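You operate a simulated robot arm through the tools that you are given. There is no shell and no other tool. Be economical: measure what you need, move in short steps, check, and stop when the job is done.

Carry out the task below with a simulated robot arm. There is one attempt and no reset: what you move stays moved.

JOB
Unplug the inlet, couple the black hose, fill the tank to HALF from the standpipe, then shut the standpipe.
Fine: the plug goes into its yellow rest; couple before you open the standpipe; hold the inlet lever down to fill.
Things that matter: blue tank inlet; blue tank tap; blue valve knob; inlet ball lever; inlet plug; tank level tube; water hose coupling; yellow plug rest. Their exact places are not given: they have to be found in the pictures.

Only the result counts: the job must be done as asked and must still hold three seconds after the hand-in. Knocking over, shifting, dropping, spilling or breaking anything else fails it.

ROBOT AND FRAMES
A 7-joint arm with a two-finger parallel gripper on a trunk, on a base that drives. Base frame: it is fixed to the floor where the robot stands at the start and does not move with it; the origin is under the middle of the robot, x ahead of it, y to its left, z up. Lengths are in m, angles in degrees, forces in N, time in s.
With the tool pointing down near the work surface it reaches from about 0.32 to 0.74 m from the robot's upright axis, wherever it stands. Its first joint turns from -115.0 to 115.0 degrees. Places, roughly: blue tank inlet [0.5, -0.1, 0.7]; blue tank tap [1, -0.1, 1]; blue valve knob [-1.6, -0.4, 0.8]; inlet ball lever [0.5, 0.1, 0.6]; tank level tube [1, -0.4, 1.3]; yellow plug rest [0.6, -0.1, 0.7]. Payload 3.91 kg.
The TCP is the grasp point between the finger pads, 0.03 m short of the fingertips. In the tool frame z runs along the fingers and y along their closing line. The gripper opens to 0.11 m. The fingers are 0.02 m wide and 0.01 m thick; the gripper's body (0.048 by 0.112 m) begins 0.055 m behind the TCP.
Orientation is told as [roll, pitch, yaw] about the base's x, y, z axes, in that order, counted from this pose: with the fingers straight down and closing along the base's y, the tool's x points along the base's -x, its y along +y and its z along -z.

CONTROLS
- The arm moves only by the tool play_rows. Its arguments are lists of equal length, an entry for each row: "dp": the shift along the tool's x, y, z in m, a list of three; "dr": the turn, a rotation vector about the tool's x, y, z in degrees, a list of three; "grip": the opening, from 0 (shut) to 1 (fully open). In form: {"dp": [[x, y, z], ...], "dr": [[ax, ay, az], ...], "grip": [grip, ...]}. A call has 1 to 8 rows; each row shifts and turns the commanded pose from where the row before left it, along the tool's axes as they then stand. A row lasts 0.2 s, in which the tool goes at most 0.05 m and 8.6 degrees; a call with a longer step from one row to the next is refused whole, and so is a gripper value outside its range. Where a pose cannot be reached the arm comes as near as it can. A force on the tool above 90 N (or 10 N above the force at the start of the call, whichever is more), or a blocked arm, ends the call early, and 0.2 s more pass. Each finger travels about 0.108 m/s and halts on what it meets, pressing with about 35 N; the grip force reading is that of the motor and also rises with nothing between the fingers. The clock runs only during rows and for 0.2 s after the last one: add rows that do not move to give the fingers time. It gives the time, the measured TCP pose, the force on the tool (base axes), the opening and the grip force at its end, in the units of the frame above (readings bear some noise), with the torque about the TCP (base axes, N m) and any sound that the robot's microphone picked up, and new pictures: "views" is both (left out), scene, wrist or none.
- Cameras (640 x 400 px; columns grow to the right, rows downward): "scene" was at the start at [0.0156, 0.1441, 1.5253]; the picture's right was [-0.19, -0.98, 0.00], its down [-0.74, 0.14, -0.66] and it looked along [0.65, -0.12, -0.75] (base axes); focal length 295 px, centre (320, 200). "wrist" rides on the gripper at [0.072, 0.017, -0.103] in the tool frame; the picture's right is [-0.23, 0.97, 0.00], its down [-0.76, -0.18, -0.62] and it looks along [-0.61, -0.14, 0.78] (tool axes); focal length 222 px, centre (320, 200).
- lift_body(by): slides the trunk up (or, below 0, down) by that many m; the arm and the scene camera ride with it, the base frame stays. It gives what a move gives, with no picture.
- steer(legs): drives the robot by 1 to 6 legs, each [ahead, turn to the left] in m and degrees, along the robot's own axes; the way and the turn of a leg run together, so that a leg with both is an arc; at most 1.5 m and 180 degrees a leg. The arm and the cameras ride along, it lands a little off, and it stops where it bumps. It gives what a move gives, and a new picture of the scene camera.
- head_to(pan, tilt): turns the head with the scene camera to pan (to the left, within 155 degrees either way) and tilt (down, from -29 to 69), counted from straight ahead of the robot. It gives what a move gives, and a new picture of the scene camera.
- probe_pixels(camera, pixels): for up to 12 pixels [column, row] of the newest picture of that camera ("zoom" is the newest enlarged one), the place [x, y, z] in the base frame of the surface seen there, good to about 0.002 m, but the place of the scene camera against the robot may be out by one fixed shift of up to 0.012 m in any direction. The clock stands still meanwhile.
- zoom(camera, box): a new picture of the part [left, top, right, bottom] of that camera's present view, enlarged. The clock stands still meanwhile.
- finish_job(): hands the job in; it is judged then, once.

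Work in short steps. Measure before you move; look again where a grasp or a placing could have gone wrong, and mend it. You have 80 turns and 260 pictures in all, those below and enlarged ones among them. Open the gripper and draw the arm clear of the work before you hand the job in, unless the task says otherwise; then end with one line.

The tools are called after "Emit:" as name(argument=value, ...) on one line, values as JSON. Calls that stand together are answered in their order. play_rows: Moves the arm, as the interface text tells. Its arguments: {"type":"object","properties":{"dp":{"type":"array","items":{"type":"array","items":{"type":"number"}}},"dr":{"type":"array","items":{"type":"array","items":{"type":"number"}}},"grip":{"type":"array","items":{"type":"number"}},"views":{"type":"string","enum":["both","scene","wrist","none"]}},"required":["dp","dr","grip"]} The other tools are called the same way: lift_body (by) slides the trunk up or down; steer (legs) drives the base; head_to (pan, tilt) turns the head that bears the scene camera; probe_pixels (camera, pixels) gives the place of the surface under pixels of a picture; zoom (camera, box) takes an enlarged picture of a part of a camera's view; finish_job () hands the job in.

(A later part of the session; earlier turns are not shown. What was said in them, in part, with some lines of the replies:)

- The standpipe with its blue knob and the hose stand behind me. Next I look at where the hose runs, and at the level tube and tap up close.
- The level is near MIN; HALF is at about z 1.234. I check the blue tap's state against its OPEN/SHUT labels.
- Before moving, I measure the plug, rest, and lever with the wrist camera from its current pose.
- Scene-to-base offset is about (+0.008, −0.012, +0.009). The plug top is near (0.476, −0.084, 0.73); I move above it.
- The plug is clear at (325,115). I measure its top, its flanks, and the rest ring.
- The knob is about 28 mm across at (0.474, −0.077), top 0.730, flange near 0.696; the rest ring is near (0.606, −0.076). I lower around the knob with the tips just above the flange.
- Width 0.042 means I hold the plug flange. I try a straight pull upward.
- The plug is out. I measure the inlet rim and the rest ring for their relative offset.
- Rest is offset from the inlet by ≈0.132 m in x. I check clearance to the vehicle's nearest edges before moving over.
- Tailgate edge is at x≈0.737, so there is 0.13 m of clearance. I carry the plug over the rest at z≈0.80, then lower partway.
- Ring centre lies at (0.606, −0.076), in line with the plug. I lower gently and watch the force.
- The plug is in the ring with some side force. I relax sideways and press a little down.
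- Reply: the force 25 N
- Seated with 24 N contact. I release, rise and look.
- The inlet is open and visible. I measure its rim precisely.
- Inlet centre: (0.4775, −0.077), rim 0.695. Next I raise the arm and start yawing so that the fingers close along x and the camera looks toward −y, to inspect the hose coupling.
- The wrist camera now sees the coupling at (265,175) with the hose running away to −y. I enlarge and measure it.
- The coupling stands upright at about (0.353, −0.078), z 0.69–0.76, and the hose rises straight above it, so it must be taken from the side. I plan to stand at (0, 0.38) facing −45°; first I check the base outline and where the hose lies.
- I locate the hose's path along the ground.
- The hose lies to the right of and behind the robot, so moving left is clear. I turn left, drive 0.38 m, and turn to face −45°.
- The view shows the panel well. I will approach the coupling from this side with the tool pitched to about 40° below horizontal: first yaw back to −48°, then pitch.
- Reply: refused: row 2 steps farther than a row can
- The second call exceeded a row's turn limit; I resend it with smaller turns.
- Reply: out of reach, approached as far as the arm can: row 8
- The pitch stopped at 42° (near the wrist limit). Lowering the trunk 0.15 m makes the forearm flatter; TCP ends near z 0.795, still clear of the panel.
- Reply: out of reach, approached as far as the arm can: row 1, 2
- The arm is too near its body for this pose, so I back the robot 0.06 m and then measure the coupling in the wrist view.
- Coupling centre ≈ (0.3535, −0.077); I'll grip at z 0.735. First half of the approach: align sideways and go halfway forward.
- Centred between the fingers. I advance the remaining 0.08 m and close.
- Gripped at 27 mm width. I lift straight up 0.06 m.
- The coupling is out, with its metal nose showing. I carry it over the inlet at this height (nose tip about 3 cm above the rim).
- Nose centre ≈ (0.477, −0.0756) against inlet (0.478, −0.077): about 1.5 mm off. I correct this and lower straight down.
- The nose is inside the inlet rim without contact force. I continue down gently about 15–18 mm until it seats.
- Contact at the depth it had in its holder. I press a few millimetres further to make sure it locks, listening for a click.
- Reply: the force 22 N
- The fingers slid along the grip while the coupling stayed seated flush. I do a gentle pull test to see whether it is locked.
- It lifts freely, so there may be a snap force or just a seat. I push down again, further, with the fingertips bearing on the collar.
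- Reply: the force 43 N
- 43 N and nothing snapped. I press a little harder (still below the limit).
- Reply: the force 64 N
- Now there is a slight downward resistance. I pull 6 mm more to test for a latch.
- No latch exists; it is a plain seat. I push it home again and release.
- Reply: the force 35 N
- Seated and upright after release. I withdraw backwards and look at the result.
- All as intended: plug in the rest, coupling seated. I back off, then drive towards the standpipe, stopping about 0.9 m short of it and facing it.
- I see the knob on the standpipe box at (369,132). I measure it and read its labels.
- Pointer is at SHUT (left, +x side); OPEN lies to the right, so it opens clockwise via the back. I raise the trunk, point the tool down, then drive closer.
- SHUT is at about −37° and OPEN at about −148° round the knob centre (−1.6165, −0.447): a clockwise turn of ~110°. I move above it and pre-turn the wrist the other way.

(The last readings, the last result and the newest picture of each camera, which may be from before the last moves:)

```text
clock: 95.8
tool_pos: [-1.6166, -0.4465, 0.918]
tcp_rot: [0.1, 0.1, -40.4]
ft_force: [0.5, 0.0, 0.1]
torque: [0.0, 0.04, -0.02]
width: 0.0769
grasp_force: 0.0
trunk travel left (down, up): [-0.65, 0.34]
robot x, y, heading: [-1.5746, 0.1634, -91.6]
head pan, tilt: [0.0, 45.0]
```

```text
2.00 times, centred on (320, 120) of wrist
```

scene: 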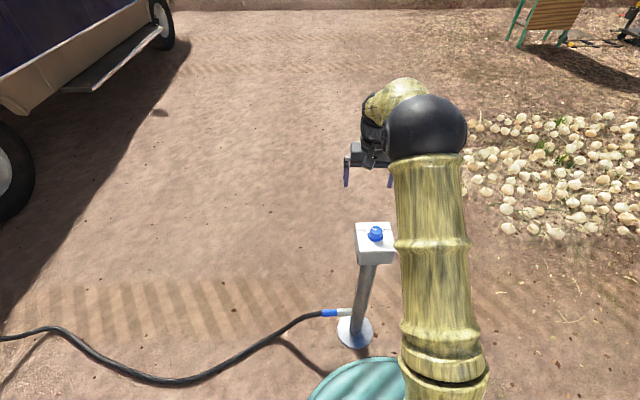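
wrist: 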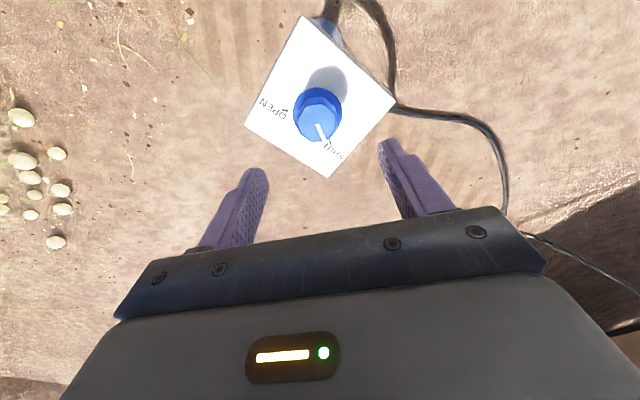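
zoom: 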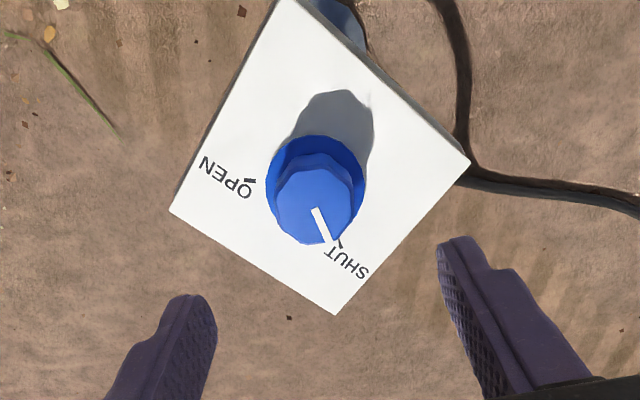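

I refine the knob centre from this closer view.

Emit:
probe_pixels(camera="wrist", pixels=[[316, 121], [300, 120], [335, 119], [318, 138], [317, 104], [316, 109]])

```text
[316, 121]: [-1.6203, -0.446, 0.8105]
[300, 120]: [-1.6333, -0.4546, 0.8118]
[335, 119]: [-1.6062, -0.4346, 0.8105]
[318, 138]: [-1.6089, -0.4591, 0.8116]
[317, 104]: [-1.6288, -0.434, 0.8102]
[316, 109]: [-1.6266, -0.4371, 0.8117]
```

Centre (−1.6195, −0.4455). I lower onto the knob and close.

Emit:
play_rows(dp=[[0.0029, -0.0012, 0.04], [0, 0, 0.035], [0, 0, 0.021], [0, 0, 0], [0, 0, 0], [0, 0, 0]], dr=[[0, 0, 0], [0, 0, 0], [0, 0, 0], [0, 0, 0], [0, 0, 0], [0, 0, 0]], grip=[0.7, 0.7, 0.7, 0, 0, 0], views="wrist")

```text
clock: 97.2
tool_pos: [-1.6205, -0.4457, 0.8213]
tcp_rot: [-0.1, 0.1, -40.5]
ft_force: [-5.0, -6.1, -2.6]
torque: [-0.89, -0.25, -0.17]
width: 0.0392
grasp_force: 44.6
trunk travel left (down, up): [-0.65, 0.34]
robot x, y, heading: [-1.5729, 0.1655, -91.8]
head pan, tilt: [0.0, 45.0]
```

wrist: 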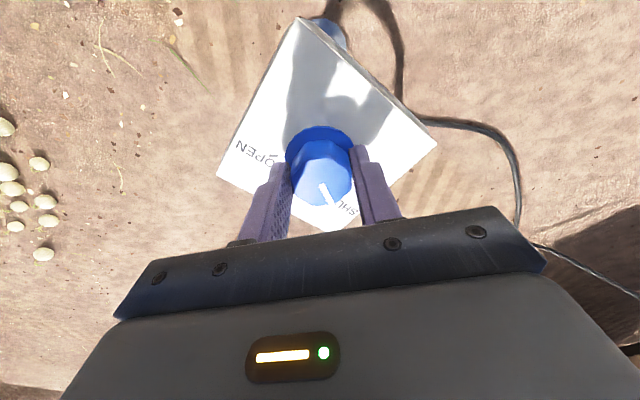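

Gripped (39 mm). I turn clockwise 68° first.

Emit:
play_rows(dp=[[0, 0, 0], [0, 0, 0], [0, 0, 0], [0, 0, 0], [0, 0, 0], [0, 0, 0], [0, 0, 0], [0, 0, 0]], dr=[[0, 0, 8.5], [0, 0, 8.5], [0, 0, 8.5], [0, 0, 8.5], [0, 0, 8.5], [0, 0, 8.5], [0, 0, 8.5], [0, 0, 8.5]], grip=[0, 0, 0, 0, 0, 0, 0, 0], views="wrist")

```text
clock: 99.0
tool_pos: [-1.6171, -0.4452, 0.8224]
tcp_rot: [0.0, 0.1, -108.5]
ft_force: [12.0, -0.5, -1.0]
torque: [0.41, -0.57, 0.05]
width: 0.0388
grasp_force: 44.7
trunk travel left (down, up): [-0.65, 0.34]
robot x, y, heading: [-1.5761, 0.1603, -91.8]
head pan, tilt: [0.0, 45.0]
```

wrist: 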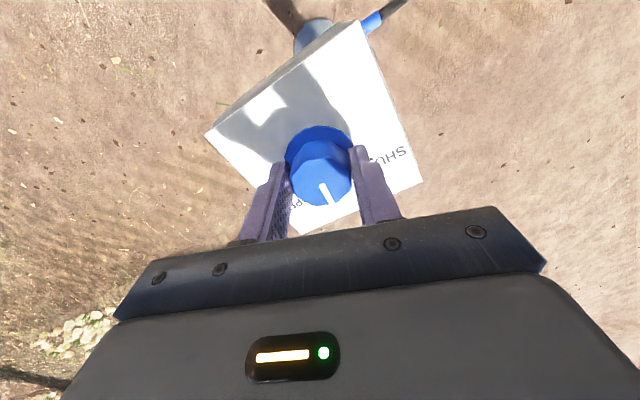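

The knob follows. I turn the remaining ~42° to OPEN.

Emit:
play_rows(dp=[[0, 0, 0], [0, 0, 0], [0, 0, 0], [0, 0, 0], [0, 0, 0], [0, 0, 0]], dr=[[0, 0, 8.5], [0, 0, 8.5], [0, 0, 8.5], [0, 0, 8.5], [0, 0, 8], [0, 0, 0]], grip=[0, 0, 0, 0, 0, 0], views="wrist")

Emit:
zoom(camera="wrist", box=[220, 20, 420, 220])

```text
clock: 100.4
tool_pos: [-1.6152, -0.4469, 0.822]
tcp_rot: [0.1, 0.0, -150.4]
ft_force: [24.7, -11.6, -1.4]
torque: [-0.34, -0.93, 0.03]
width: 0.0388
grasp_force: 44.9
trunk travel left (down, up): [-0.65, 0.34]
robot x, y, heading: [-1.5736, 0.1595, -91.7]
head pan, tilt: [0.0, 45.0]
```

wrist: 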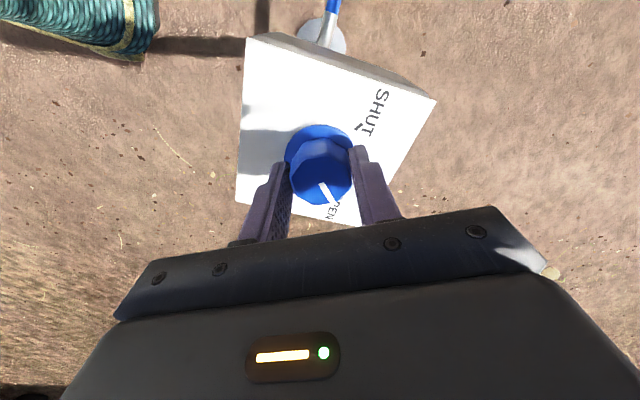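

```text
2.00 times, centred on (320, 120) of wrist
```

zoom: 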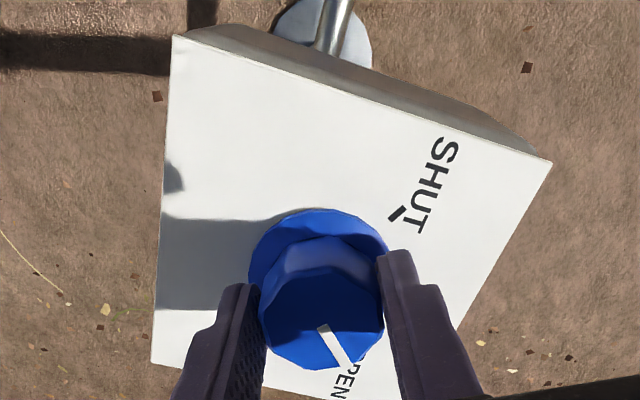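

The pointer is towards OPEN. I release, rise and verify.

Emit:
play_rows(dp=[[0, 0, 0], [0, 0, 0], [0, 0, -0.04], [0, 0, -0.05], [0, 0, 0]], dr=[[0, 0, 0], [0, 0, 0], [0, 0, 0], [0, 0, 0], [0, 0, 0]], grip=[0.7, 0.7, 0.7, 0.7, 0.7], views="wrist")

Emit:
zoom(camera="wrist", box=[220, 20, 420, 220])

Emit:
head_to(pan=120, tilt=30)

```text
clock: 101.6
tool_pos: [-1.6203, -0.4458, 0.9131]
tcp_rot: [0.0, 0.0, -150.4]
ft_force: [-0.3, 0.3, 0.3]
torque: [-0.02, 0.0, -0.02]
width: 0.0769
grasp_force: 0.1
trunk travel left (down, up): [-0.65, 0.34]
robot x, y, heading: [-1.5725, 0.1621, -91.6]
head pan, tilt: [0.0, 45.0]
```

wrist: 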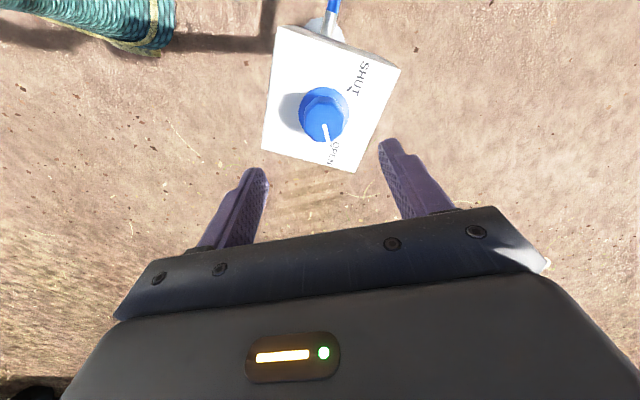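

```text
2.00 times, centred on (320, 120) of wrist
```

zoom: 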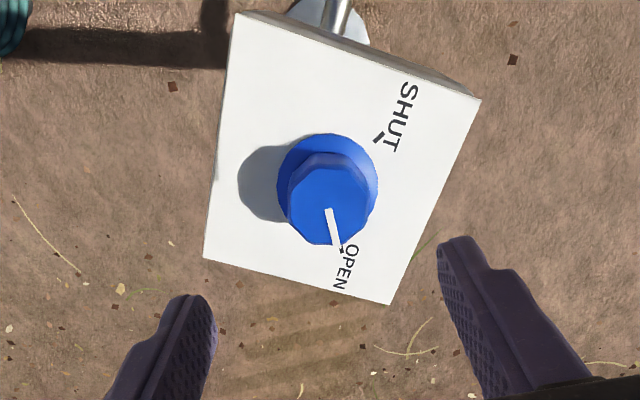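

```text
clock: 103.6
tool_pos: [-1.6196, -0.4465, 0.9138]
tcp_rot: [0.0, 0.0, -150.4]
ft_force: [-1.3, -0.5, -0.5]
torque: [-0.03, -0.02, 0.0]
width: 0.077
grasp_force: 0.0
trunk travel left (down, up): [-0.65, 0.34]
robot x, y, heading: [-1.5746, 0.1622, -91.7]
head pan, tilt: [120.0, 30.0]
```

scene: 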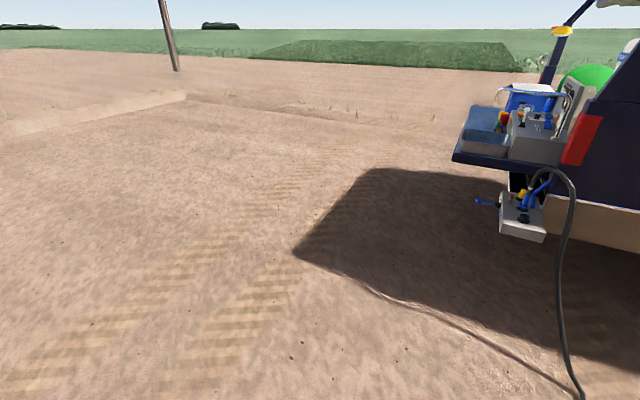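

The knob points exactly at OPEN with no leak visible. Next I drive back to (0.01, 0.45) facing −30°, so the tool ends with its fingers above the inlet lever.

Emit:
steer(legs=[[0, 101.9], [0.8, 0], [0.815, 0], [0, -40.2]])

Emit:
head_to(pan=-8, tilt=25)

Emit:
play_rows(dp=[[0, 0, 0]], dr=[[0, 0, 0]], grip=[0], views="wrist")

```text
clock: 117.9
tool_pos: [0.5164, 0.1213, 0.9133]
tcp_rot: [0.0, -0.1, -88.6]
ft_force: [-0.3, 0.5, 0.0]
torque: [-0.01, 0.01, -0.04]
width: 0.0771
grasp_force: 0.0
trunk travel left (down, up): [-0.65, 0.34]
robot x, y, heading: [0.0031, 0.4497, -30.3]
head pan, tilt: [120.0, 30.0]
```

scene: 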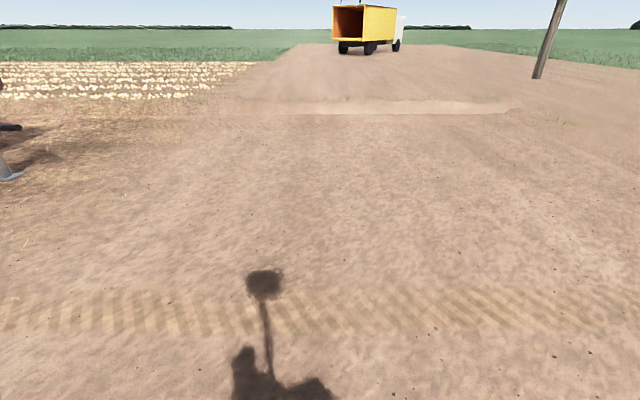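

```text
clock: 120.0
tool_pos: [0.5173, 0.1218, 0.9139]
tcp_rot: [0.1, 0.0, -88.7]
ft_force: [-0.7, 0.3, -0.1]
torque: [0.0, 0.02, -0.01]
width: 0.0771
grasp_force: 0.1
trunk travel left (down, up): [-0.65, 0.34]
robot x, y, heading: [0.004, 0.4515, -29.8]
head pan, tilt: [-8.0, 25.0]
```

scene: 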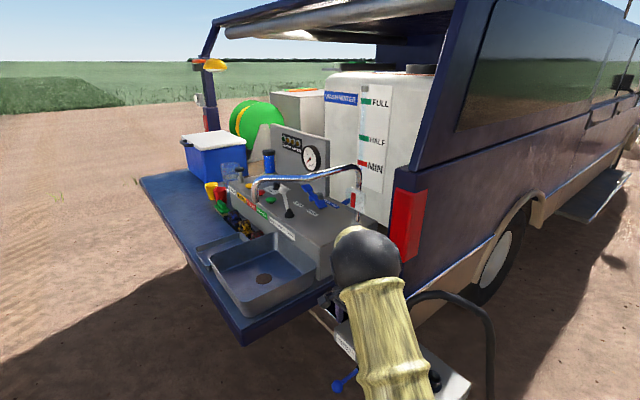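

```text
clock: 120.4
tool_pos: [0.5174, 0.1215, 0.9131]
tcp_rot: [-0.1, 0.1, -88.7]
ft_force: [0.3, -0.8, 0.7]
torque: [-0.02, -0.05, 0.02]
width: 0.0
grasp_force: 7.4
trunk travel left (down, up): [-0.65, 0.34]
robot x, y, heading: [0.0048, 0.4495, -30.2]
head pan, tilt: [-8.0, 25.0]
```

wrist: 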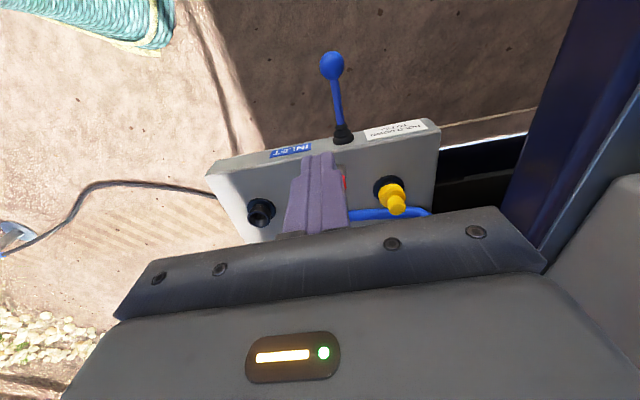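

I have a fine view of the level tube. I check the gauge, and the stub that now seems red near (344,183).

Emit:
zoom(camera="scene", box=[320, 85, 400, 215])

Emit:
zoom(camera="wrist", box=[230, 30, 440, 230])

Emit:
probe_pixels(camera="wrist", pixels=[[332, 66], [324, 66], [341, 66], [332, 55], [333, 77], [337, 100], [343, 125], [344, 183]])

Emit:
probe_pixels(camera="scene", pixels=[[366, 138], [358, 138], [357, 200], [358, 165], [364, 102]])

```text
3.08 times, centred on (360, 150) of scene
```

zoom: 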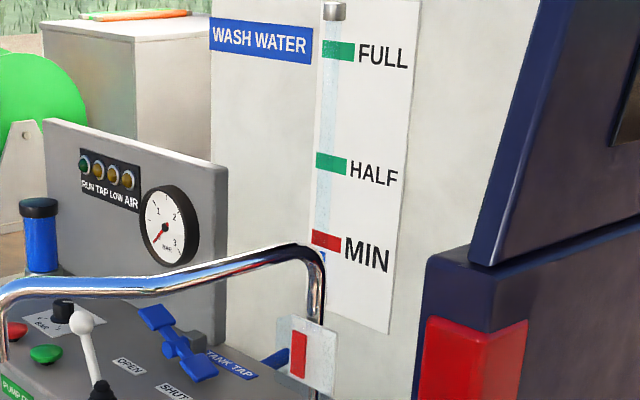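

```text
2.00 times, centred on (335, 130) of wrist
```

zoom: 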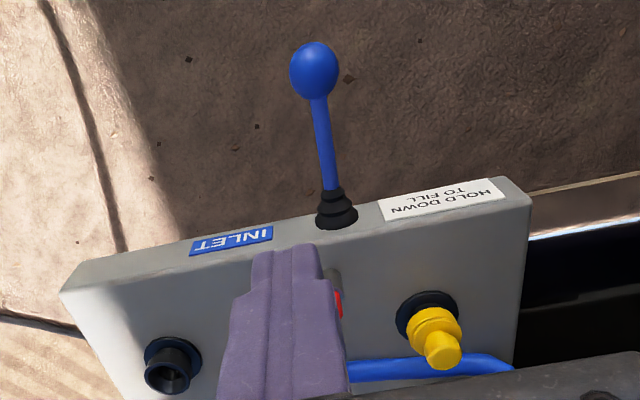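

```text
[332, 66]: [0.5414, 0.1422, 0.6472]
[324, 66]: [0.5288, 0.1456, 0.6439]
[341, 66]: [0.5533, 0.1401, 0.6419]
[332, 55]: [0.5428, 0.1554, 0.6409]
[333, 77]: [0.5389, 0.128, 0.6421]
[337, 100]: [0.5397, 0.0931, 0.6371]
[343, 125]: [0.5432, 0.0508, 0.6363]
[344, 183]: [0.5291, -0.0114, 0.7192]
```

```text
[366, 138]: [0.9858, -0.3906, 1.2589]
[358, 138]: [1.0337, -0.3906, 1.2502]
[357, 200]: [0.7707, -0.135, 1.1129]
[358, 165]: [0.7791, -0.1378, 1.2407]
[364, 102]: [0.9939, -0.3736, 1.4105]
```

The stub popped up red: inlet pressure is present. The ball is at (0.541, 0.141), top 0.648. I bring the closed fingertips just above it.

Emit:
play_rows(dp=[[0.0032, 0.0048, 0.042], [0.0032, 0.0048, 0.042], [0.0032, 0.0048, 0.042], [0.0032, 0.0048, 0.042], [0.0032, 0.0048, 0.042], [0, 0, 0]], dr=[[0, 0, 0], [0, 0, 0], [0, 0, 0], [0, 0, 0], [0, 0, 0], [0, 0, 0]], grip=[0, 0, 0, 0, 0, 0])

Emit:
zoom(camera="scene", box=[320, 85, 400, 215])

```text
clock: 121.8
tool_pos: [0.5422, 0.1377, 0.7043]
tcp_rot: [0.0, 0.1, -88.7]
ft_force: [-0.1, -0.5, -0.4]
torque: [0.0, -0.02, -0.01]
width: 0.0
grasp_force: 34.9
trunk travel left (down, up): [-0.65, 0.34]
robot x, y, heading: [0.0023, 0.4501, -29.7]
head pan, tilt: [-8.0, 25.0]
```

scene: 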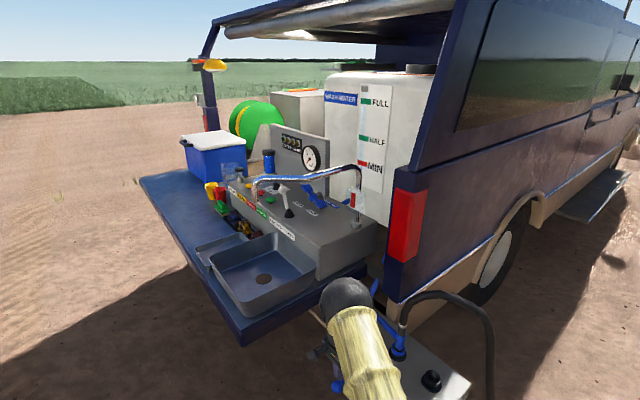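
wrist: 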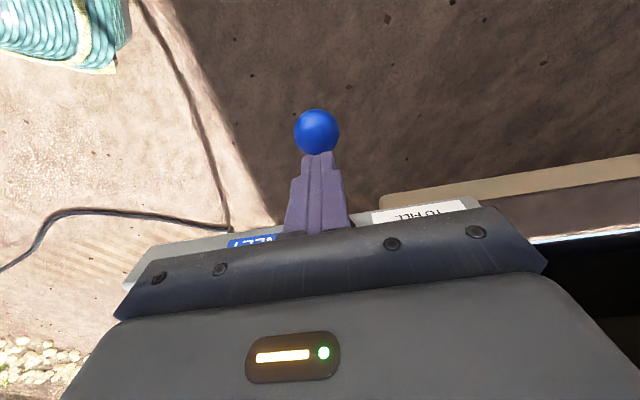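

```text
3.08 times, centred on (360, 150) of scene
```

zoom: 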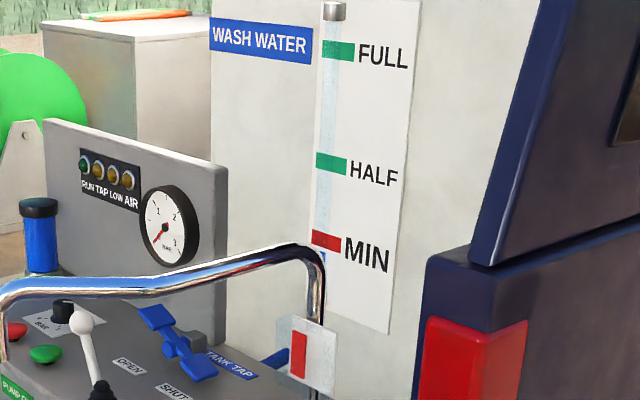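

I press down: contact, then about 25 mm of lever travel, watching force and level.

Emit:
play_rows(dp=[[0, 0, 0.025], [0, 0, 0.012], [0, 0, 0.012], [0, 0, 0]], dr=[[0, 0, 0], [0, 0, 0], [0, 0, 0], [0, 0, 0]], grip=[0, 0, 0, 0])

Emit:
zoom(camera="scene", box=[320, 85, 400, 215])

```text
clock: 122.8
tool_pos: [0.5419, 0.1386, 0.6547]
tcp_rot: [0.1, -0.1, -88.7]
ft_force: [2.5, 1.2, 4.3]
torque: [0.05, -0.01, -0.01]
width: 0.0
grasp_force: 35.2
trunk travel left (down, up): [-0.65, 0.34]
robot x, y, heading: [-0.0014, 0.453, -30.4]
head pan, tilt: [-8.0, 25.0]
```

scene: 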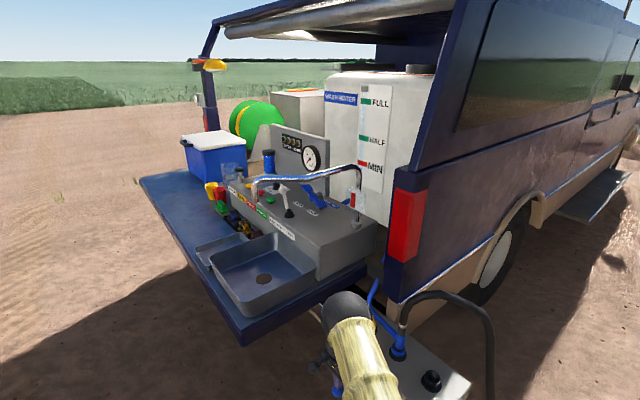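
wrist: 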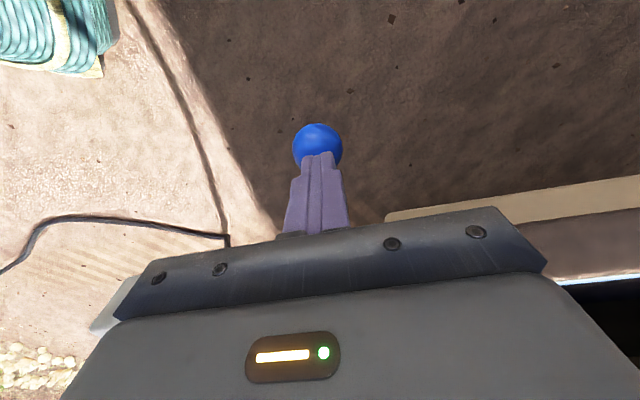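

```text
3.08 times, centred on (360, 150) of scene
```

zoom: 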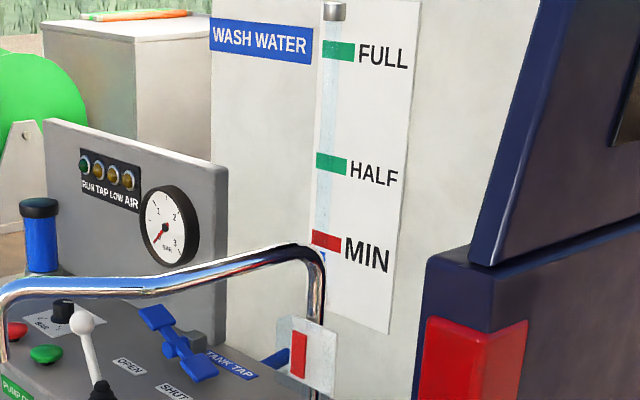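

Light contact only (4 N), no filling yet. I press another 35 mm along the arc.

Emit:
play_rows(dp=[[-0.003, 0, 0.012], [-0.004, 0, 0.012], [-0.004, 0, 0.011], [0, 0, 0]], dr=[[0, 0, 0], [0, 0, 0], [0, 0, 0], [0, 0, 0]], grip=[0, 0, 0, 0])

Emit:
zoom(camera="scene", box=[320, 85, 400, 215])

```text
clock: 123.8
tool_pos: [0.54, 0.1271, 0.6188]
tcp_rot: [0.1, 0.0, -88.7]
ft_force: [0.4, 3.2, 7.9]
torque: [0.12, 0.03, 0.0]
width: 0.0
grasp_force: 34.6
trunk travel left (down, up): [-0.65, 0.34]
robot x, y, heading: [0.0045, 0.4515, -29.9]
head pan, tilt: [-8.0, 25.0]
```

scene: 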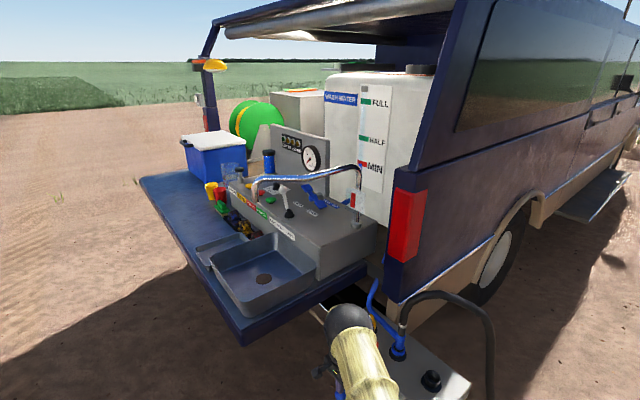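
wrist: 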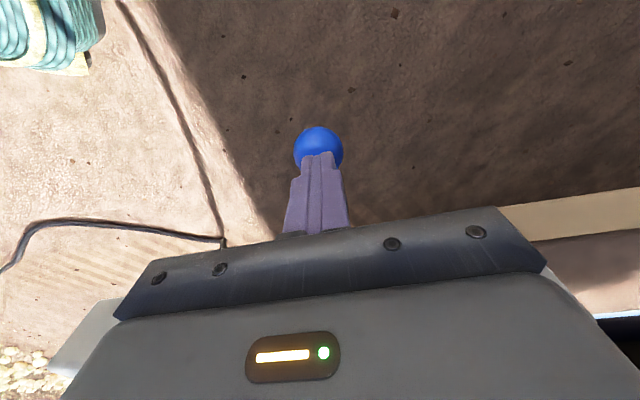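

```text
3.08 times, centred on (360, 150) of scene
```

zoom: 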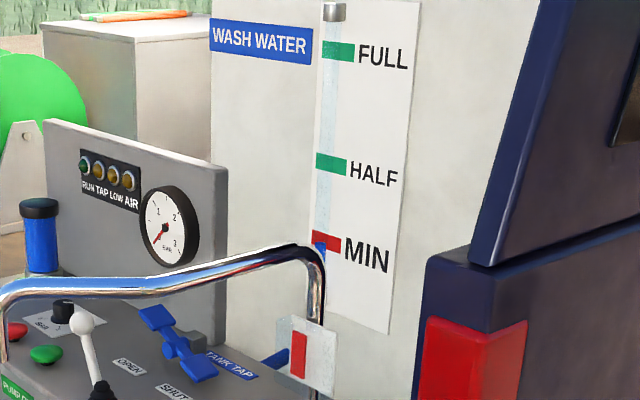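

It fills: the blue column rose to zoom row ~235 (HALF at ~162). I hold for 0.6 s and measure the rate.

Emit:
zoom(camera="scene", box=[345, 120, 385, 180])

Emit:
play_rows(dp=[[0, 0, 0], [0, 0, 0]], dr=[[0, 0, 0], [0, 0, 0]], grip=[0, 0], views="none")

Emit:
zoom(camera="scene", box=[345, 120, 385, 180])

```text
6.67 times, centred on (365, 150) of scene
```

zoom: 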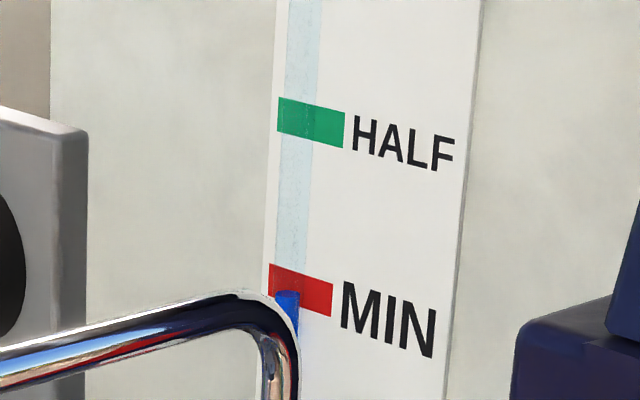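

```text
clock: 124.4
tool_pos: [0.5416, 0.1271, 0.6204]
tcp_rot: [0.1, -0.1, -88.8]
ft_force: [2.2, 1.9, 8.9]
torque: [0.06, -0.01, 0.01]
width: 0.0
grasp_force: 34.9
trunk travel left (down, up): [-0.65, 0.34]
robot x, y, heading: [0.0004, 0.4525, -30.1]
head pan, tilt: [-8.0, 25.0]
```

```text
6.67 times, centred on (365, 150) of scene
```

zoom: 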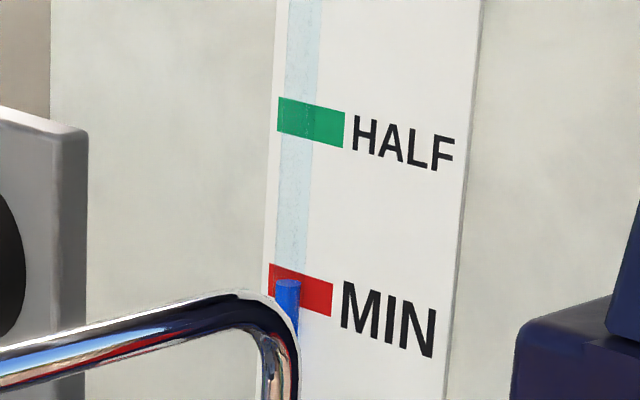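

Rate ≈ 18 px/s at this zoom; HALF centre is near row 118, so about 9 s remain. I hold for 3 × 1.8 s.

Emit:
play_rows(dp=[[0, 0, 0], [0, 0, 0], [0, 0, 0], [0, 0, 0], [0, 0, 0], [0, 0, 0], [0, 0, 0], [0, 0, 0]], dr=[[0, 0, 0], [0, 0, 0], [0, 0, 0], [0, 0, 0], [0, 0, 0], [0, 0, 0], [0, 0, 0], [0, 0, 0]], grip=[0, 0, 0, 0, 0, 0, 0, 0], views="none")

Emit:
play_rows(dp=[[0, 0, 0], [0, 0, 0], [0, 0, 0], [0, 0, 0], [0, 0, 0], [0, 0, 0], [0, 0, 0], [0, 0, 0]], dr=[[0, 0, 0], [0, 0, 0], [0, 0, 0], [0, 0, 0], [0, 0, 0], [0, 0, 0], [0, 0, 0], [0, 0, 0]], grip=[0, 0, 0, 0, 0, 0, 0, 0], views="scene")

Emit:
zoom(camera="scene", box=[345, 120, 385, 180])

```text
clock: 126.2
tool_pos: [0.5404, 0.1279, 0.6208]
tcp_rot: [0.0, -0.2, -88.7]
ft_force: [2.6, 0.1, 10.0]
torque: [0.02, -0.12, 0.02]
width: 0.0
grasp_force: 34.8
trunk travel left (down, up): [-0.65, 0.34]
robot x, y, heading: [-0.0004, 0.4484, -30.3]
head pan, tilt: [-8.0, 25.0]
```

```text
clock: 128.0
tool_pos: [0.541, 0.1271, 0.6201]
tcp_rot: [0.0, -0.1, -88.7]
ft_force: [2.8, -1.9, 9.0]
torque: [-0.05, -0.05, 0.0]
width: 0.0
grasp_force: 34.8
trunk travel left (down, up): [-0.65, 0.34]
robot x, y, heading: [0.0017, 0.4497, -30.1]
head pan, tilt: [-8.0, 25.0]
```

scene: 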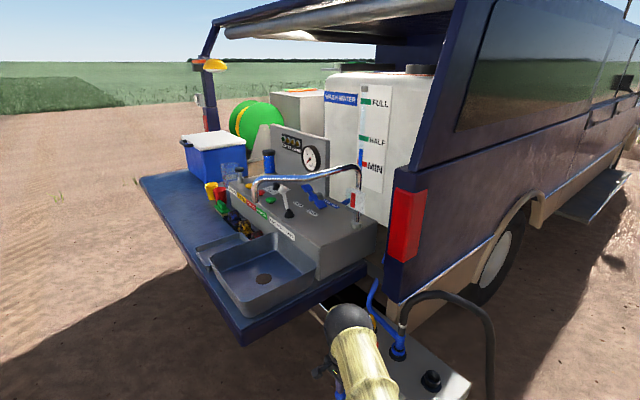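

```text
6.67 times, centred on (365, 150) of scene
```

zoom: 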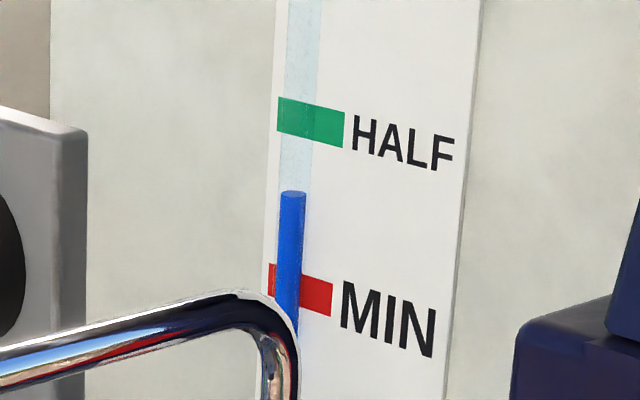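

Level now at row 193, rate ≈ 24 px/s; with tube parallax I aim for ~121. I hold 1.8 s more, then check.

Emit:
play_rows(dp=[[0, 0, 0], [0, 0, 0], [0, 0, 0], [0, 0, 0], [0, 0, 0], [0, 0, 0], [0, 0, 0], [0, 0, 0]], dr=[[0, 0, 0], [0, 0, 0], [0, 0, 0], [0, 0, 0], [0, 0, 0], [0, 0, 0], [0, 0, 0], [0, 0, 0]], grip=[0, 0, 0, 0, 0, 0, 0, 0], views="none")

Emit:
zoom(camera="scene", box=[345, 120, 385, 180])

```text
clock: 129.8
tool_pos: [0.5412, 0.1269, 0.62]
tcp_rot: [0.0, -0.1, -88.7]
ft_force: [1.6, -1.8, 9.7]
torque: [-0.1, -0.04, 0.01]
width: 0.0
grasp_force: 35.4
trunk travel left (down, up): [-0.65, 0.34]
robot x, y, heading: [0.0026, 0.4495, -30.1]
head pan, tilt: [-8.0, 25.0]
```

```text
6.67 times, centred on (365, 150) of scene
```

zoom: 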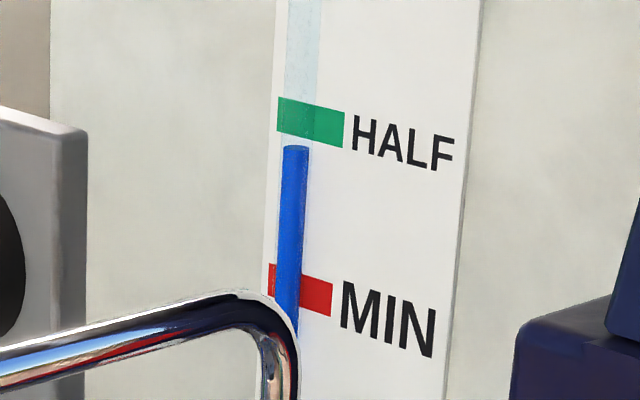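

At row 149. I hold 1.0 s more, then release upward in the same call.

Emit:
play_rows(dp=[[0, 0, 0], [0, 0, 0], [0, 0, 0], [0, 0, 0], [0, 0, 0], [0.008, 0, -0.045], [0, 0, -0.048], [0, 0, -0.045]], dr=[[0, 0, 0], [0, 0, 0], [0, 0, 0], [0, 0, 0], [0, 0, 0], [0, 0, 0], [0, 0, 0], [0, 0, 0]], grip=[0, 0, 0, 0, 0, 0, 0, 0])

Emit:
zoom(camera="scene", box=[345, 120, 385, 180])

```text
clock: 131.6
tool_pos: [0.5401, 0.1356, 0.7571]
tcp_rot: [0.0, 0.0, -88.7]
ft_force: [-0.2, -0.4, -0.8]
torque: [-0.01, -0.04, 0.02]
width: 0.0002
grasp_force: 34.9
trunk travel left (down, up): [-0.65, 0.34]
robot x, y, heading: [0.0022, 0.448, -29.8]
head pan, tilt: [-8.0, 25.0]
```

scene: 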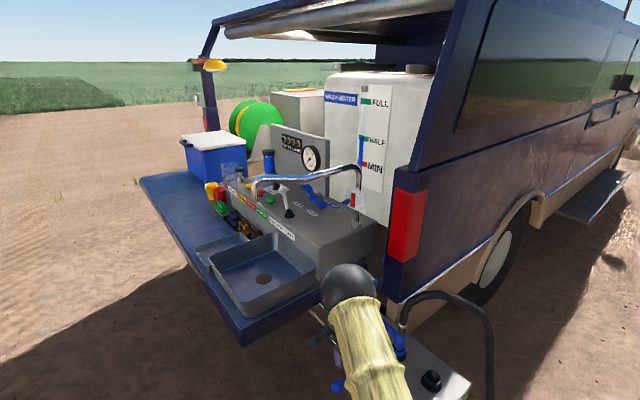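
wrist: 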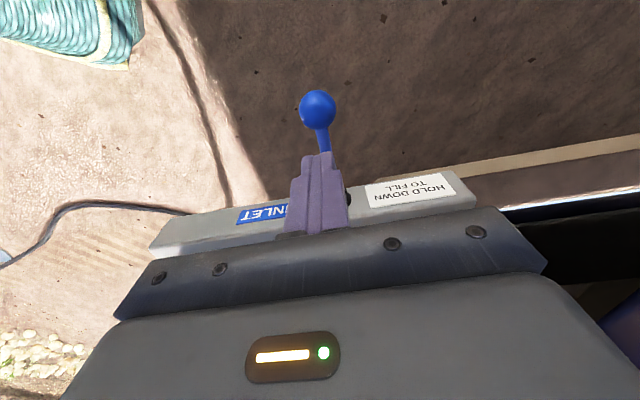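

```text
6.67 times, centred on (365, 150) of scene
```

zoom: 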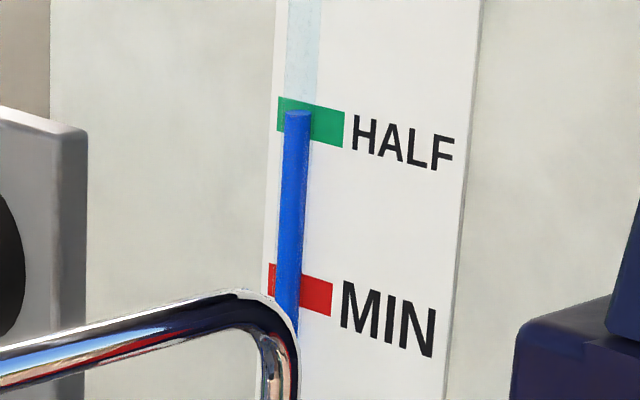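

Level at row ~114, within the HALF mark. I check that it stands still and that the lever has sprung back.

Emit:
play_rows(dp=[[0, 0, -0.04], [0, 0, -0.04], [0, 0, -0.04], [0, 0, -0.03]], dr=[[0, 0, 0], [0, 0, 0], [0, 0, 0], [0, 0, 0]], grip=[0, 0, 0, 0], views="wrist")

Emit:
zoom(camera="scene", box=[345, 120, 385, 180])

Emit:
probe_pixels(camera="wrist", pixels=[[318, 62], [322, 75], [330, 70]])

```text
clock: 132.6
tool_pos: [0.54, 0.1365, 0.9081]
tcp_rot: [0.0, 0.0, -88.8]
ft_force: [-1.1, 0.5, -0.4]
torque: [0.03, -0.01, -0.02]
width: 0.0001
grasp_force: 35.2
trunk travel left (down, up): [-0.65, 0.34]
robot x, y, heading: [0.0025, 0.4508, -30.5]
head pan, tilt: [-8.0, 25.0]
```

wrist: 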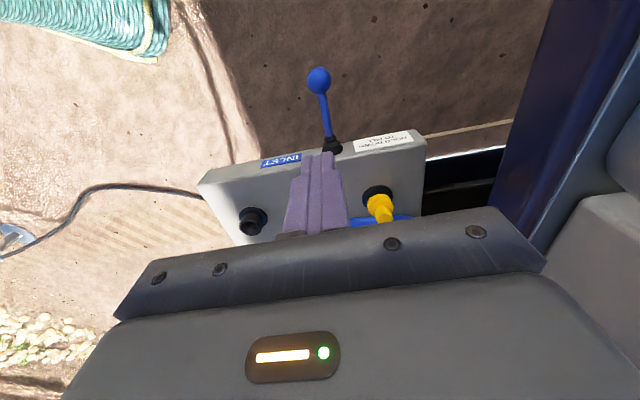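

```text
6.67 times, centred on (365, 150) of scene
```

zoom: 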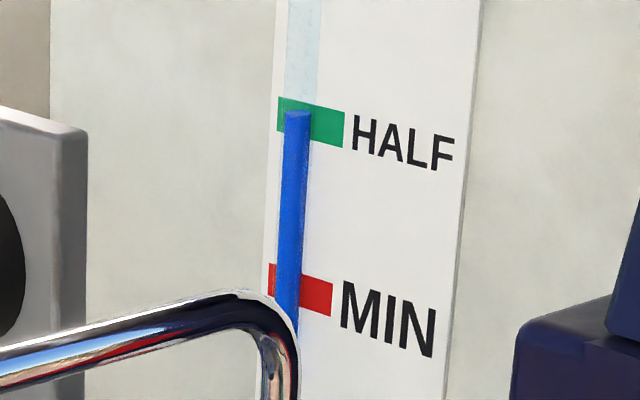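

```text
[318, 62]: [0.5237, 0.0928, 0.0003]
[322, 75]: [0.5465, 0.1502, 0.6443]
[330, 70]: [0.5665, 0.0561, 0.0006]
```

The level is stable and the lever is back up. I drive back (in reverse) to the standpipe and face it again.

Emit:
steer(legs=[[0, 40.9], [-0.8, 0], [-0.8, 0], [0, -102]])

Emit:
play_rows(dp=[[0, 0, -0.03], [0, 0, 0], [0, 0, 0]], dr=[[0, 0, 0], [0, 0, 0], [0, 0, 0]], grip=[0.7, 0.7, 0.7], views="wrist")

```text
clock: 147.0
tool_pos: [-1.5933, -0.466, 0.9067]
tcp_rot: [0.0, 0.0, -150.2]
ft_force: [-0.4, 0.4, 0.6]
torque: [-0.01, 0.01, 0.03]
width: 0.0003
grasp_force: 34.9
trunk travel left (down, up): [-0.65, 0.34]
robot x, y, heading: [-1.5713, 0.1602, -91.8]
head pan, tilt: [-8.0, 25.0]
```

scene: 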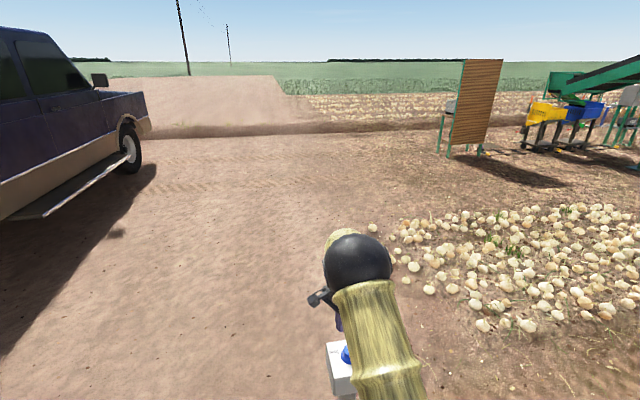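

```text
clock: 147.8
tool_pos: [-1.5936, -0.4662, 0.938]
tcp_rot: [0.0, 0.0, -150.2]
ft_force: [0.0, 0.7, 0.7]
torque: [-0.02, 0.0, 0.03]
width: 0.0767
grasp_force: 0.1
trunk travel left (down, up): [-0.65, 0.34]
robot x, y, heading: [-1.5725, 0.158, -91.7]
head pan, tilt: [-8.0, 25.0]
```

wrist: 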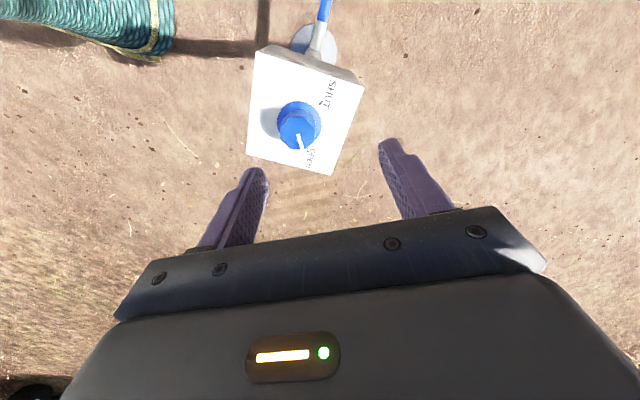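

Back with the tool near the knob; I measure the knob centre again in this view.

Emit:
zoom(camera="wrist", box=[240, 70, 360, 180])

Emit:
probe_pixels(camera="wrist", pixels=[[296, 131], [281, 131], [312, 128], [297, 147], [296, 117], [295, 114]])

```text
3.64 times, centred on (300, 125) of wrist
```

zoom: 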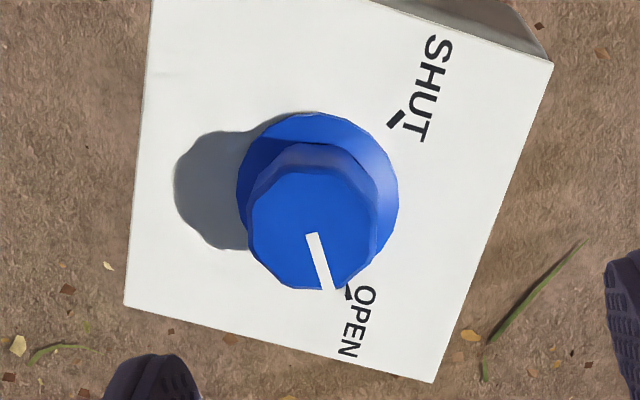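

```text
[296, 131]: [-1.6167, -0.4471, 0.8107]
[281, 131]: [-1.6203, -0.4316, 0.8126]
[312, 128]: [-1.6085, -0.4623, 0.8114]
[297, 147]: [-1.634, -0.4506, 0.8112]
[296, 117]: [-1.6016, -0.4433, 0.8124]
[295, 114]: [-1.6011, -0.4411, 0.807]
```

Knob centre (−1.617, −0.448). I align, lower and grip.

Emit:
play_rows(dp=[[-0.0057, -0.0137, 0.02], [-0.0056, -0.0137, 0.02], [0, 0, 0.035], [0, 0, 0.025], [0, 0, 0.016], [0, 0, 0], [0, 0, 0], [0, 0, 0]], dr=[[0, 0, 0], [0, 0, 0], [0, 0, 0], [0, 0, 0], [0, 0, 0], [0, 0, 0], [0, 0, 0], [0, 0, 0]], grip=[0.7, 0.7, 0.7, 0.7, 0.7, 0, 0, 0], views="wrist")

```text
clock: 149.6
tool_pos: [-1.6173, -0.4467, 0.822]
tcp_rot: [0.0, 0.0, -150.3]
ft_force: [-2.3, 4.7, -2.9]
torque: [-0.89, 0.27, 0.04]
width: 0.0396
grasp_force: 45.1
trunk travel left (down, up): [-0.65, 0.34]
robot x, y, heading: [-1.5753, 0.158, -91.4]
head pan, tilt: [-8.0, 25.0]
```

wrist: 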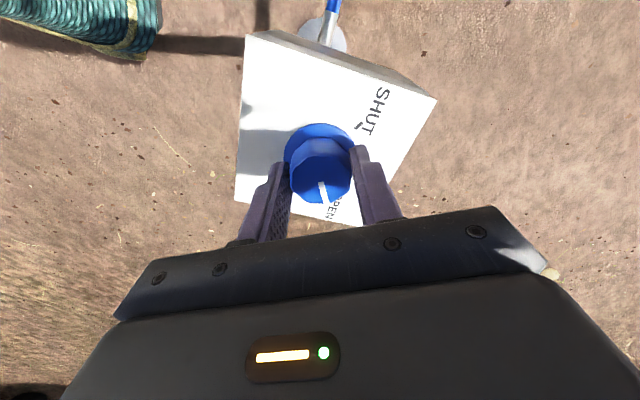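

Gripped well. I turn counter-clockwise back to SHUT in two calls.

Emit:
play_rows(dp=[[0, 0, 0], [0, 0, 0], [0, 0, 0], [0, 0, 0], [0, 0, 0], [0, 0, 0], [0, 0, 0], [0, 0, 0]], dr=[[0, 0, -8.5], [0, 0, -8.5], [0, 0, -8.5], [0, 0, -8.5], [0, 0, -8.5], [0, 0, -8.5], [0, 0, -8.5], [0, 0, -8.5]], grip=[0, 0, 0, 0, 0, 0, 0, 0], views="none")

Emit:
play_rows(dp=[[0, 0, 0], [0, 0, 0], [0, 0, 0], [0, 0, 0], [0, 0, 0], [0, 0, 0]], dr=[[0, 0, -8.5], [0, 0, -8.5], [0, 0, -8.5], [0, 0, -8.5], [0, 0, -8.5], [0, 0, -3]], grip=[0, 0, 0, 0, 0, 0], views="wrist")

Emit:
zoom(camera="wrist", box=[220, 20, 420, 220])

```text
clock: 151.4
tool_pos: [-1.618, -0.4472, 0.8218]
tcp_rot: [0.0, 0.1, -82.1]
ft_force: [-15.7, 10.7, -3.5]
torque: [0.51, -0.16, -0.01]
width: 0.0397
grasp_force: 44.8
trunk travel left (down, up): [-0.65, 0.34]
robot x, y, heading: [-1.5724, 0.159, -91.6]
head pan, tilt: [-8.0, 25.0]
```

```text
clock: 152.8
tool_pos: [-1.6189, -0.4471, 0.8217]
tcp_rot: [0.1, -0.1, -36.6]
ft_force: [-21.0, 8.7, -3.5]
torque: [0.54, 0.25, 0.01]
width: 0.0395
grasp_force: 45.0
trunk travel left (down, up): [-0.65, 0.34]
robot x, y, heading: [-1.5753, 0.1584, -91.8]
head pan, tilt: [-8.0, 25.0]
```

wrist: 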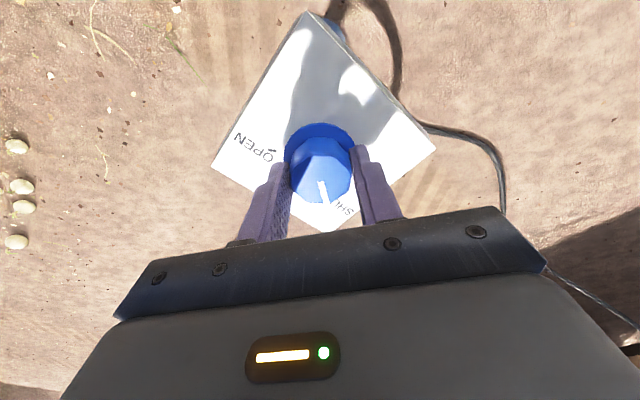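

```text
2.00 times, centred on (320, 120) of wrist
```

zoom: 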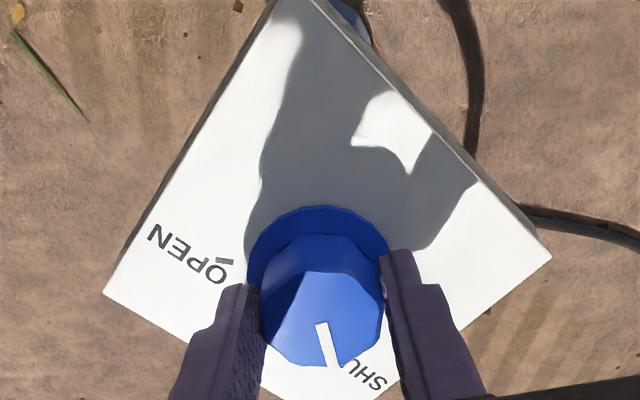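

No stop felt yet and the pointer might be a few degrees short; I turn a further 8° and check the torque.

Emit:
play_rows(dp=[[0, 0, 0], [0, 0, 0], [0, 0, 0]], dr=[[0, 0, -5], [0, 0, -4], [0, 0, 0]], grip=[0, 0, 0], views="none")

Emit:
play_rows(dp=[[0, 0, 0], [0, 0, 0], [0, 0, -0.04], [0, 0, -0.05], [0, 0, 0]], dr=[[0, 0, 0], [0, 0, 0], [0, 0, 0], [0, 0, 0], [0, 0, 0]], grip=[0.7, 0.7, 0.7, 0.7, 0.7], views="wrist")

Emit:
zoom(camera="wrist", box=[240, 40, 400, 200])

```text
clock: 153.6
tool_pos: [-1.618, -0.4482, 0.822]
tcp_rot: [-0.1, 0.0, -27.7]
ft_force: [-20.2, 3.0, 1.0]
torque: [0.69, 0.69, -0.21]
width: 0.0394
grasp_force: 44.9
trunk travel left (down, up): [-0.65, 0.34]
robot x, y, heading: [-1.5728, 0.1575, -91.4]
head pan, tilt: [-8.0, 25.0]
```

```text
clock: 154.8
tool_pos: [-1.6151, -0.4478, 0.9124]
tcp_rot: [0.0, 0.1, -27.6]
ft_force: [0.5, -0.5, -0.6]
torque: [0.01, 0.0, 0.03]
width: 0.0774
grasp_force: 0.1
trunk travel left (down, up): [-0.65, 0.34]
robot x, y, heading: [-1.572, 0.1553, -91.8]
head pan, tilt: [-8.0, 25.0]
```

wrist: 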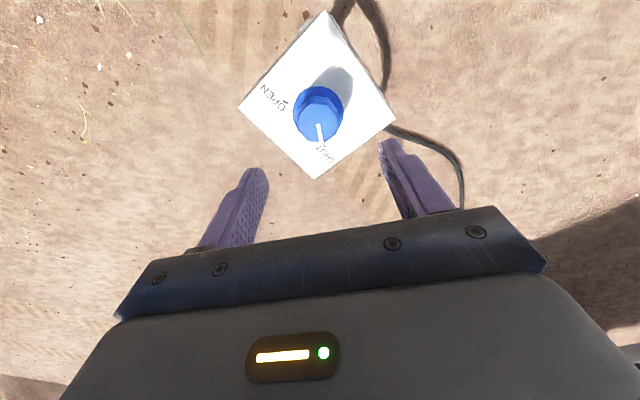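

```text
2.50 times, centred on (320, 120) of wrist
```

zoom: 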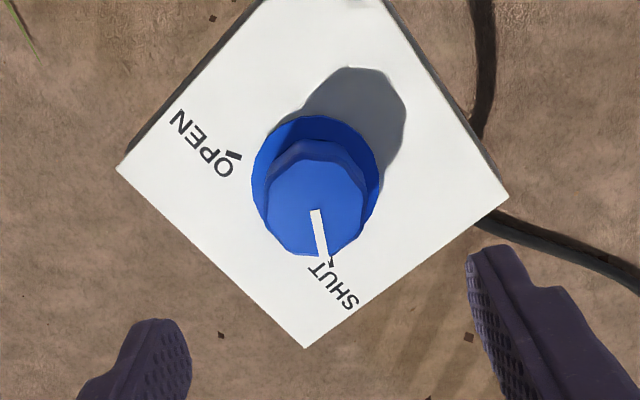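

The pointer is on SHUT and a stop was felt. I raise and back off, then look at the tank and inlet for a last check.

Emit:
play_rows(dp=[[0, 0, -0.04], [0, 0, -0.04]], dr=[[0, 0, 0], [0, 0, 0]], grip=[1, 1], views="none")

Emit:
steer(legs=[[-0.3, 0]])

Emit:
head_to(pan=80, tilt=15)

Emit:
zoom(camera="scene", box=[280, 120, 400, 200])

```text
clock: 155.4
tool_pos: [-1.6152, -0.4482, 0.9912]
tcp_rot: [0.0, 0.0, -27.7]
ft_force: [0.8, 0.4, -0.1]
torque: [0.0, -0.01, 0.0]
width: 0.1095
grasp_force: 0.0
trunk travel left (down, up): [-0.65, 0.34]
robot x, y, heading: [-1.5758, 0.1593, -91.7]
head pan, tilt: [-8.0, 25.0]
```

```text
clock: 157.4
tool_pos: [-1.6075, -0.1486, 0.9909]
tcp_rot: [0.1, 0.1, -27.6]
ft_force: [-0.3, -0.3, 0.0]
torque: [-0.04, 0.03, 0.03]
width: 0.11
grasp_force: 0.0
trunk travel left (down, up): [-0.65, 0.34]
robot x, y, heading: [-1.5681, 0.4527, -91.3]
head pan, tilt: [-8.0, 25.0]
```

scene: 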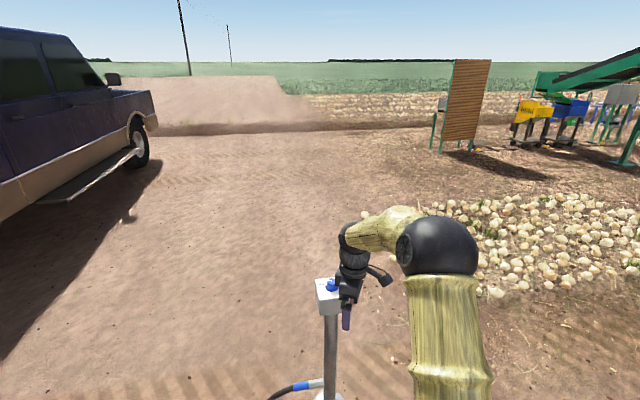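

```text
clock: 159.1
tool_pos: [-1.6058, -0.1493, 0.9909]
tcp_rot: [-0.1, 0.0, -27.6]
ft_force: [0.1, -0.1, -1.0]
torque: [-0.02, 0.03, -0.02]
width: 0.1101
grasp_force: 0.1
trunk travel left (down, up): [-0.65, 0.34]
robot x, y, heading: [-1.5629, 0.4581, -91.6]
head pan, tilt: [80.0, 15.0]
```

scene: 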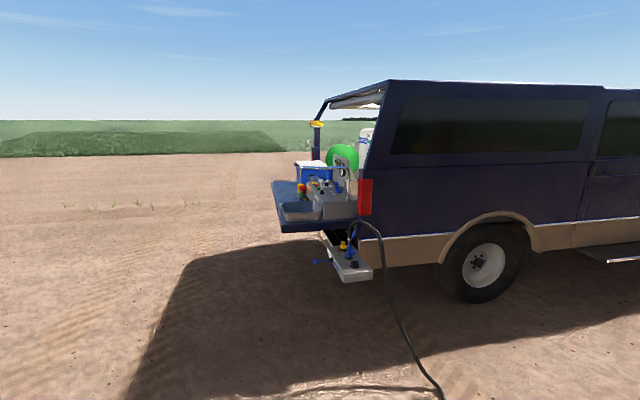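

```text
5.00 times, centred on (340, 160) of scene
```

zoom: 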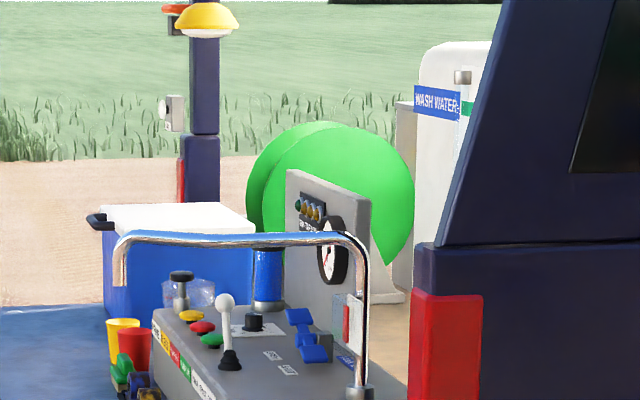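

Emit:
zoom(camera="scene", box=[300, 210, 400, 290])

```text
5.00 times, centred on (350, 250) of scene
```

zoom: 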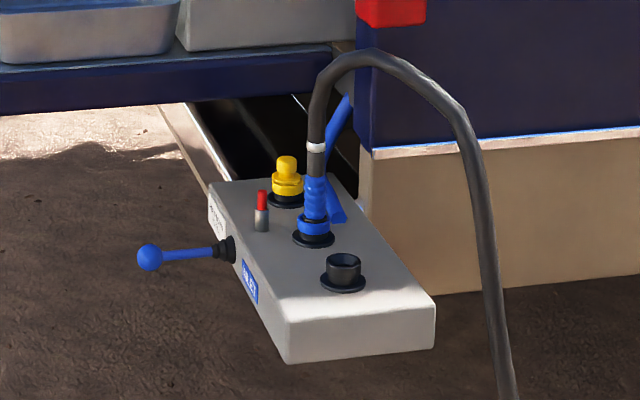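

The plug is in its rest, the hose is coupled with no spill, the lever is up, and the standpipe is shut with the arm clear. I hand in.

Emit:
finish_job()

```text
The job is handed in.
```

The job is done and handed in: the plug is in its yellow rest, the black hose is coupled, the tank was filled to the HALF mark, and the standpipe is shut.
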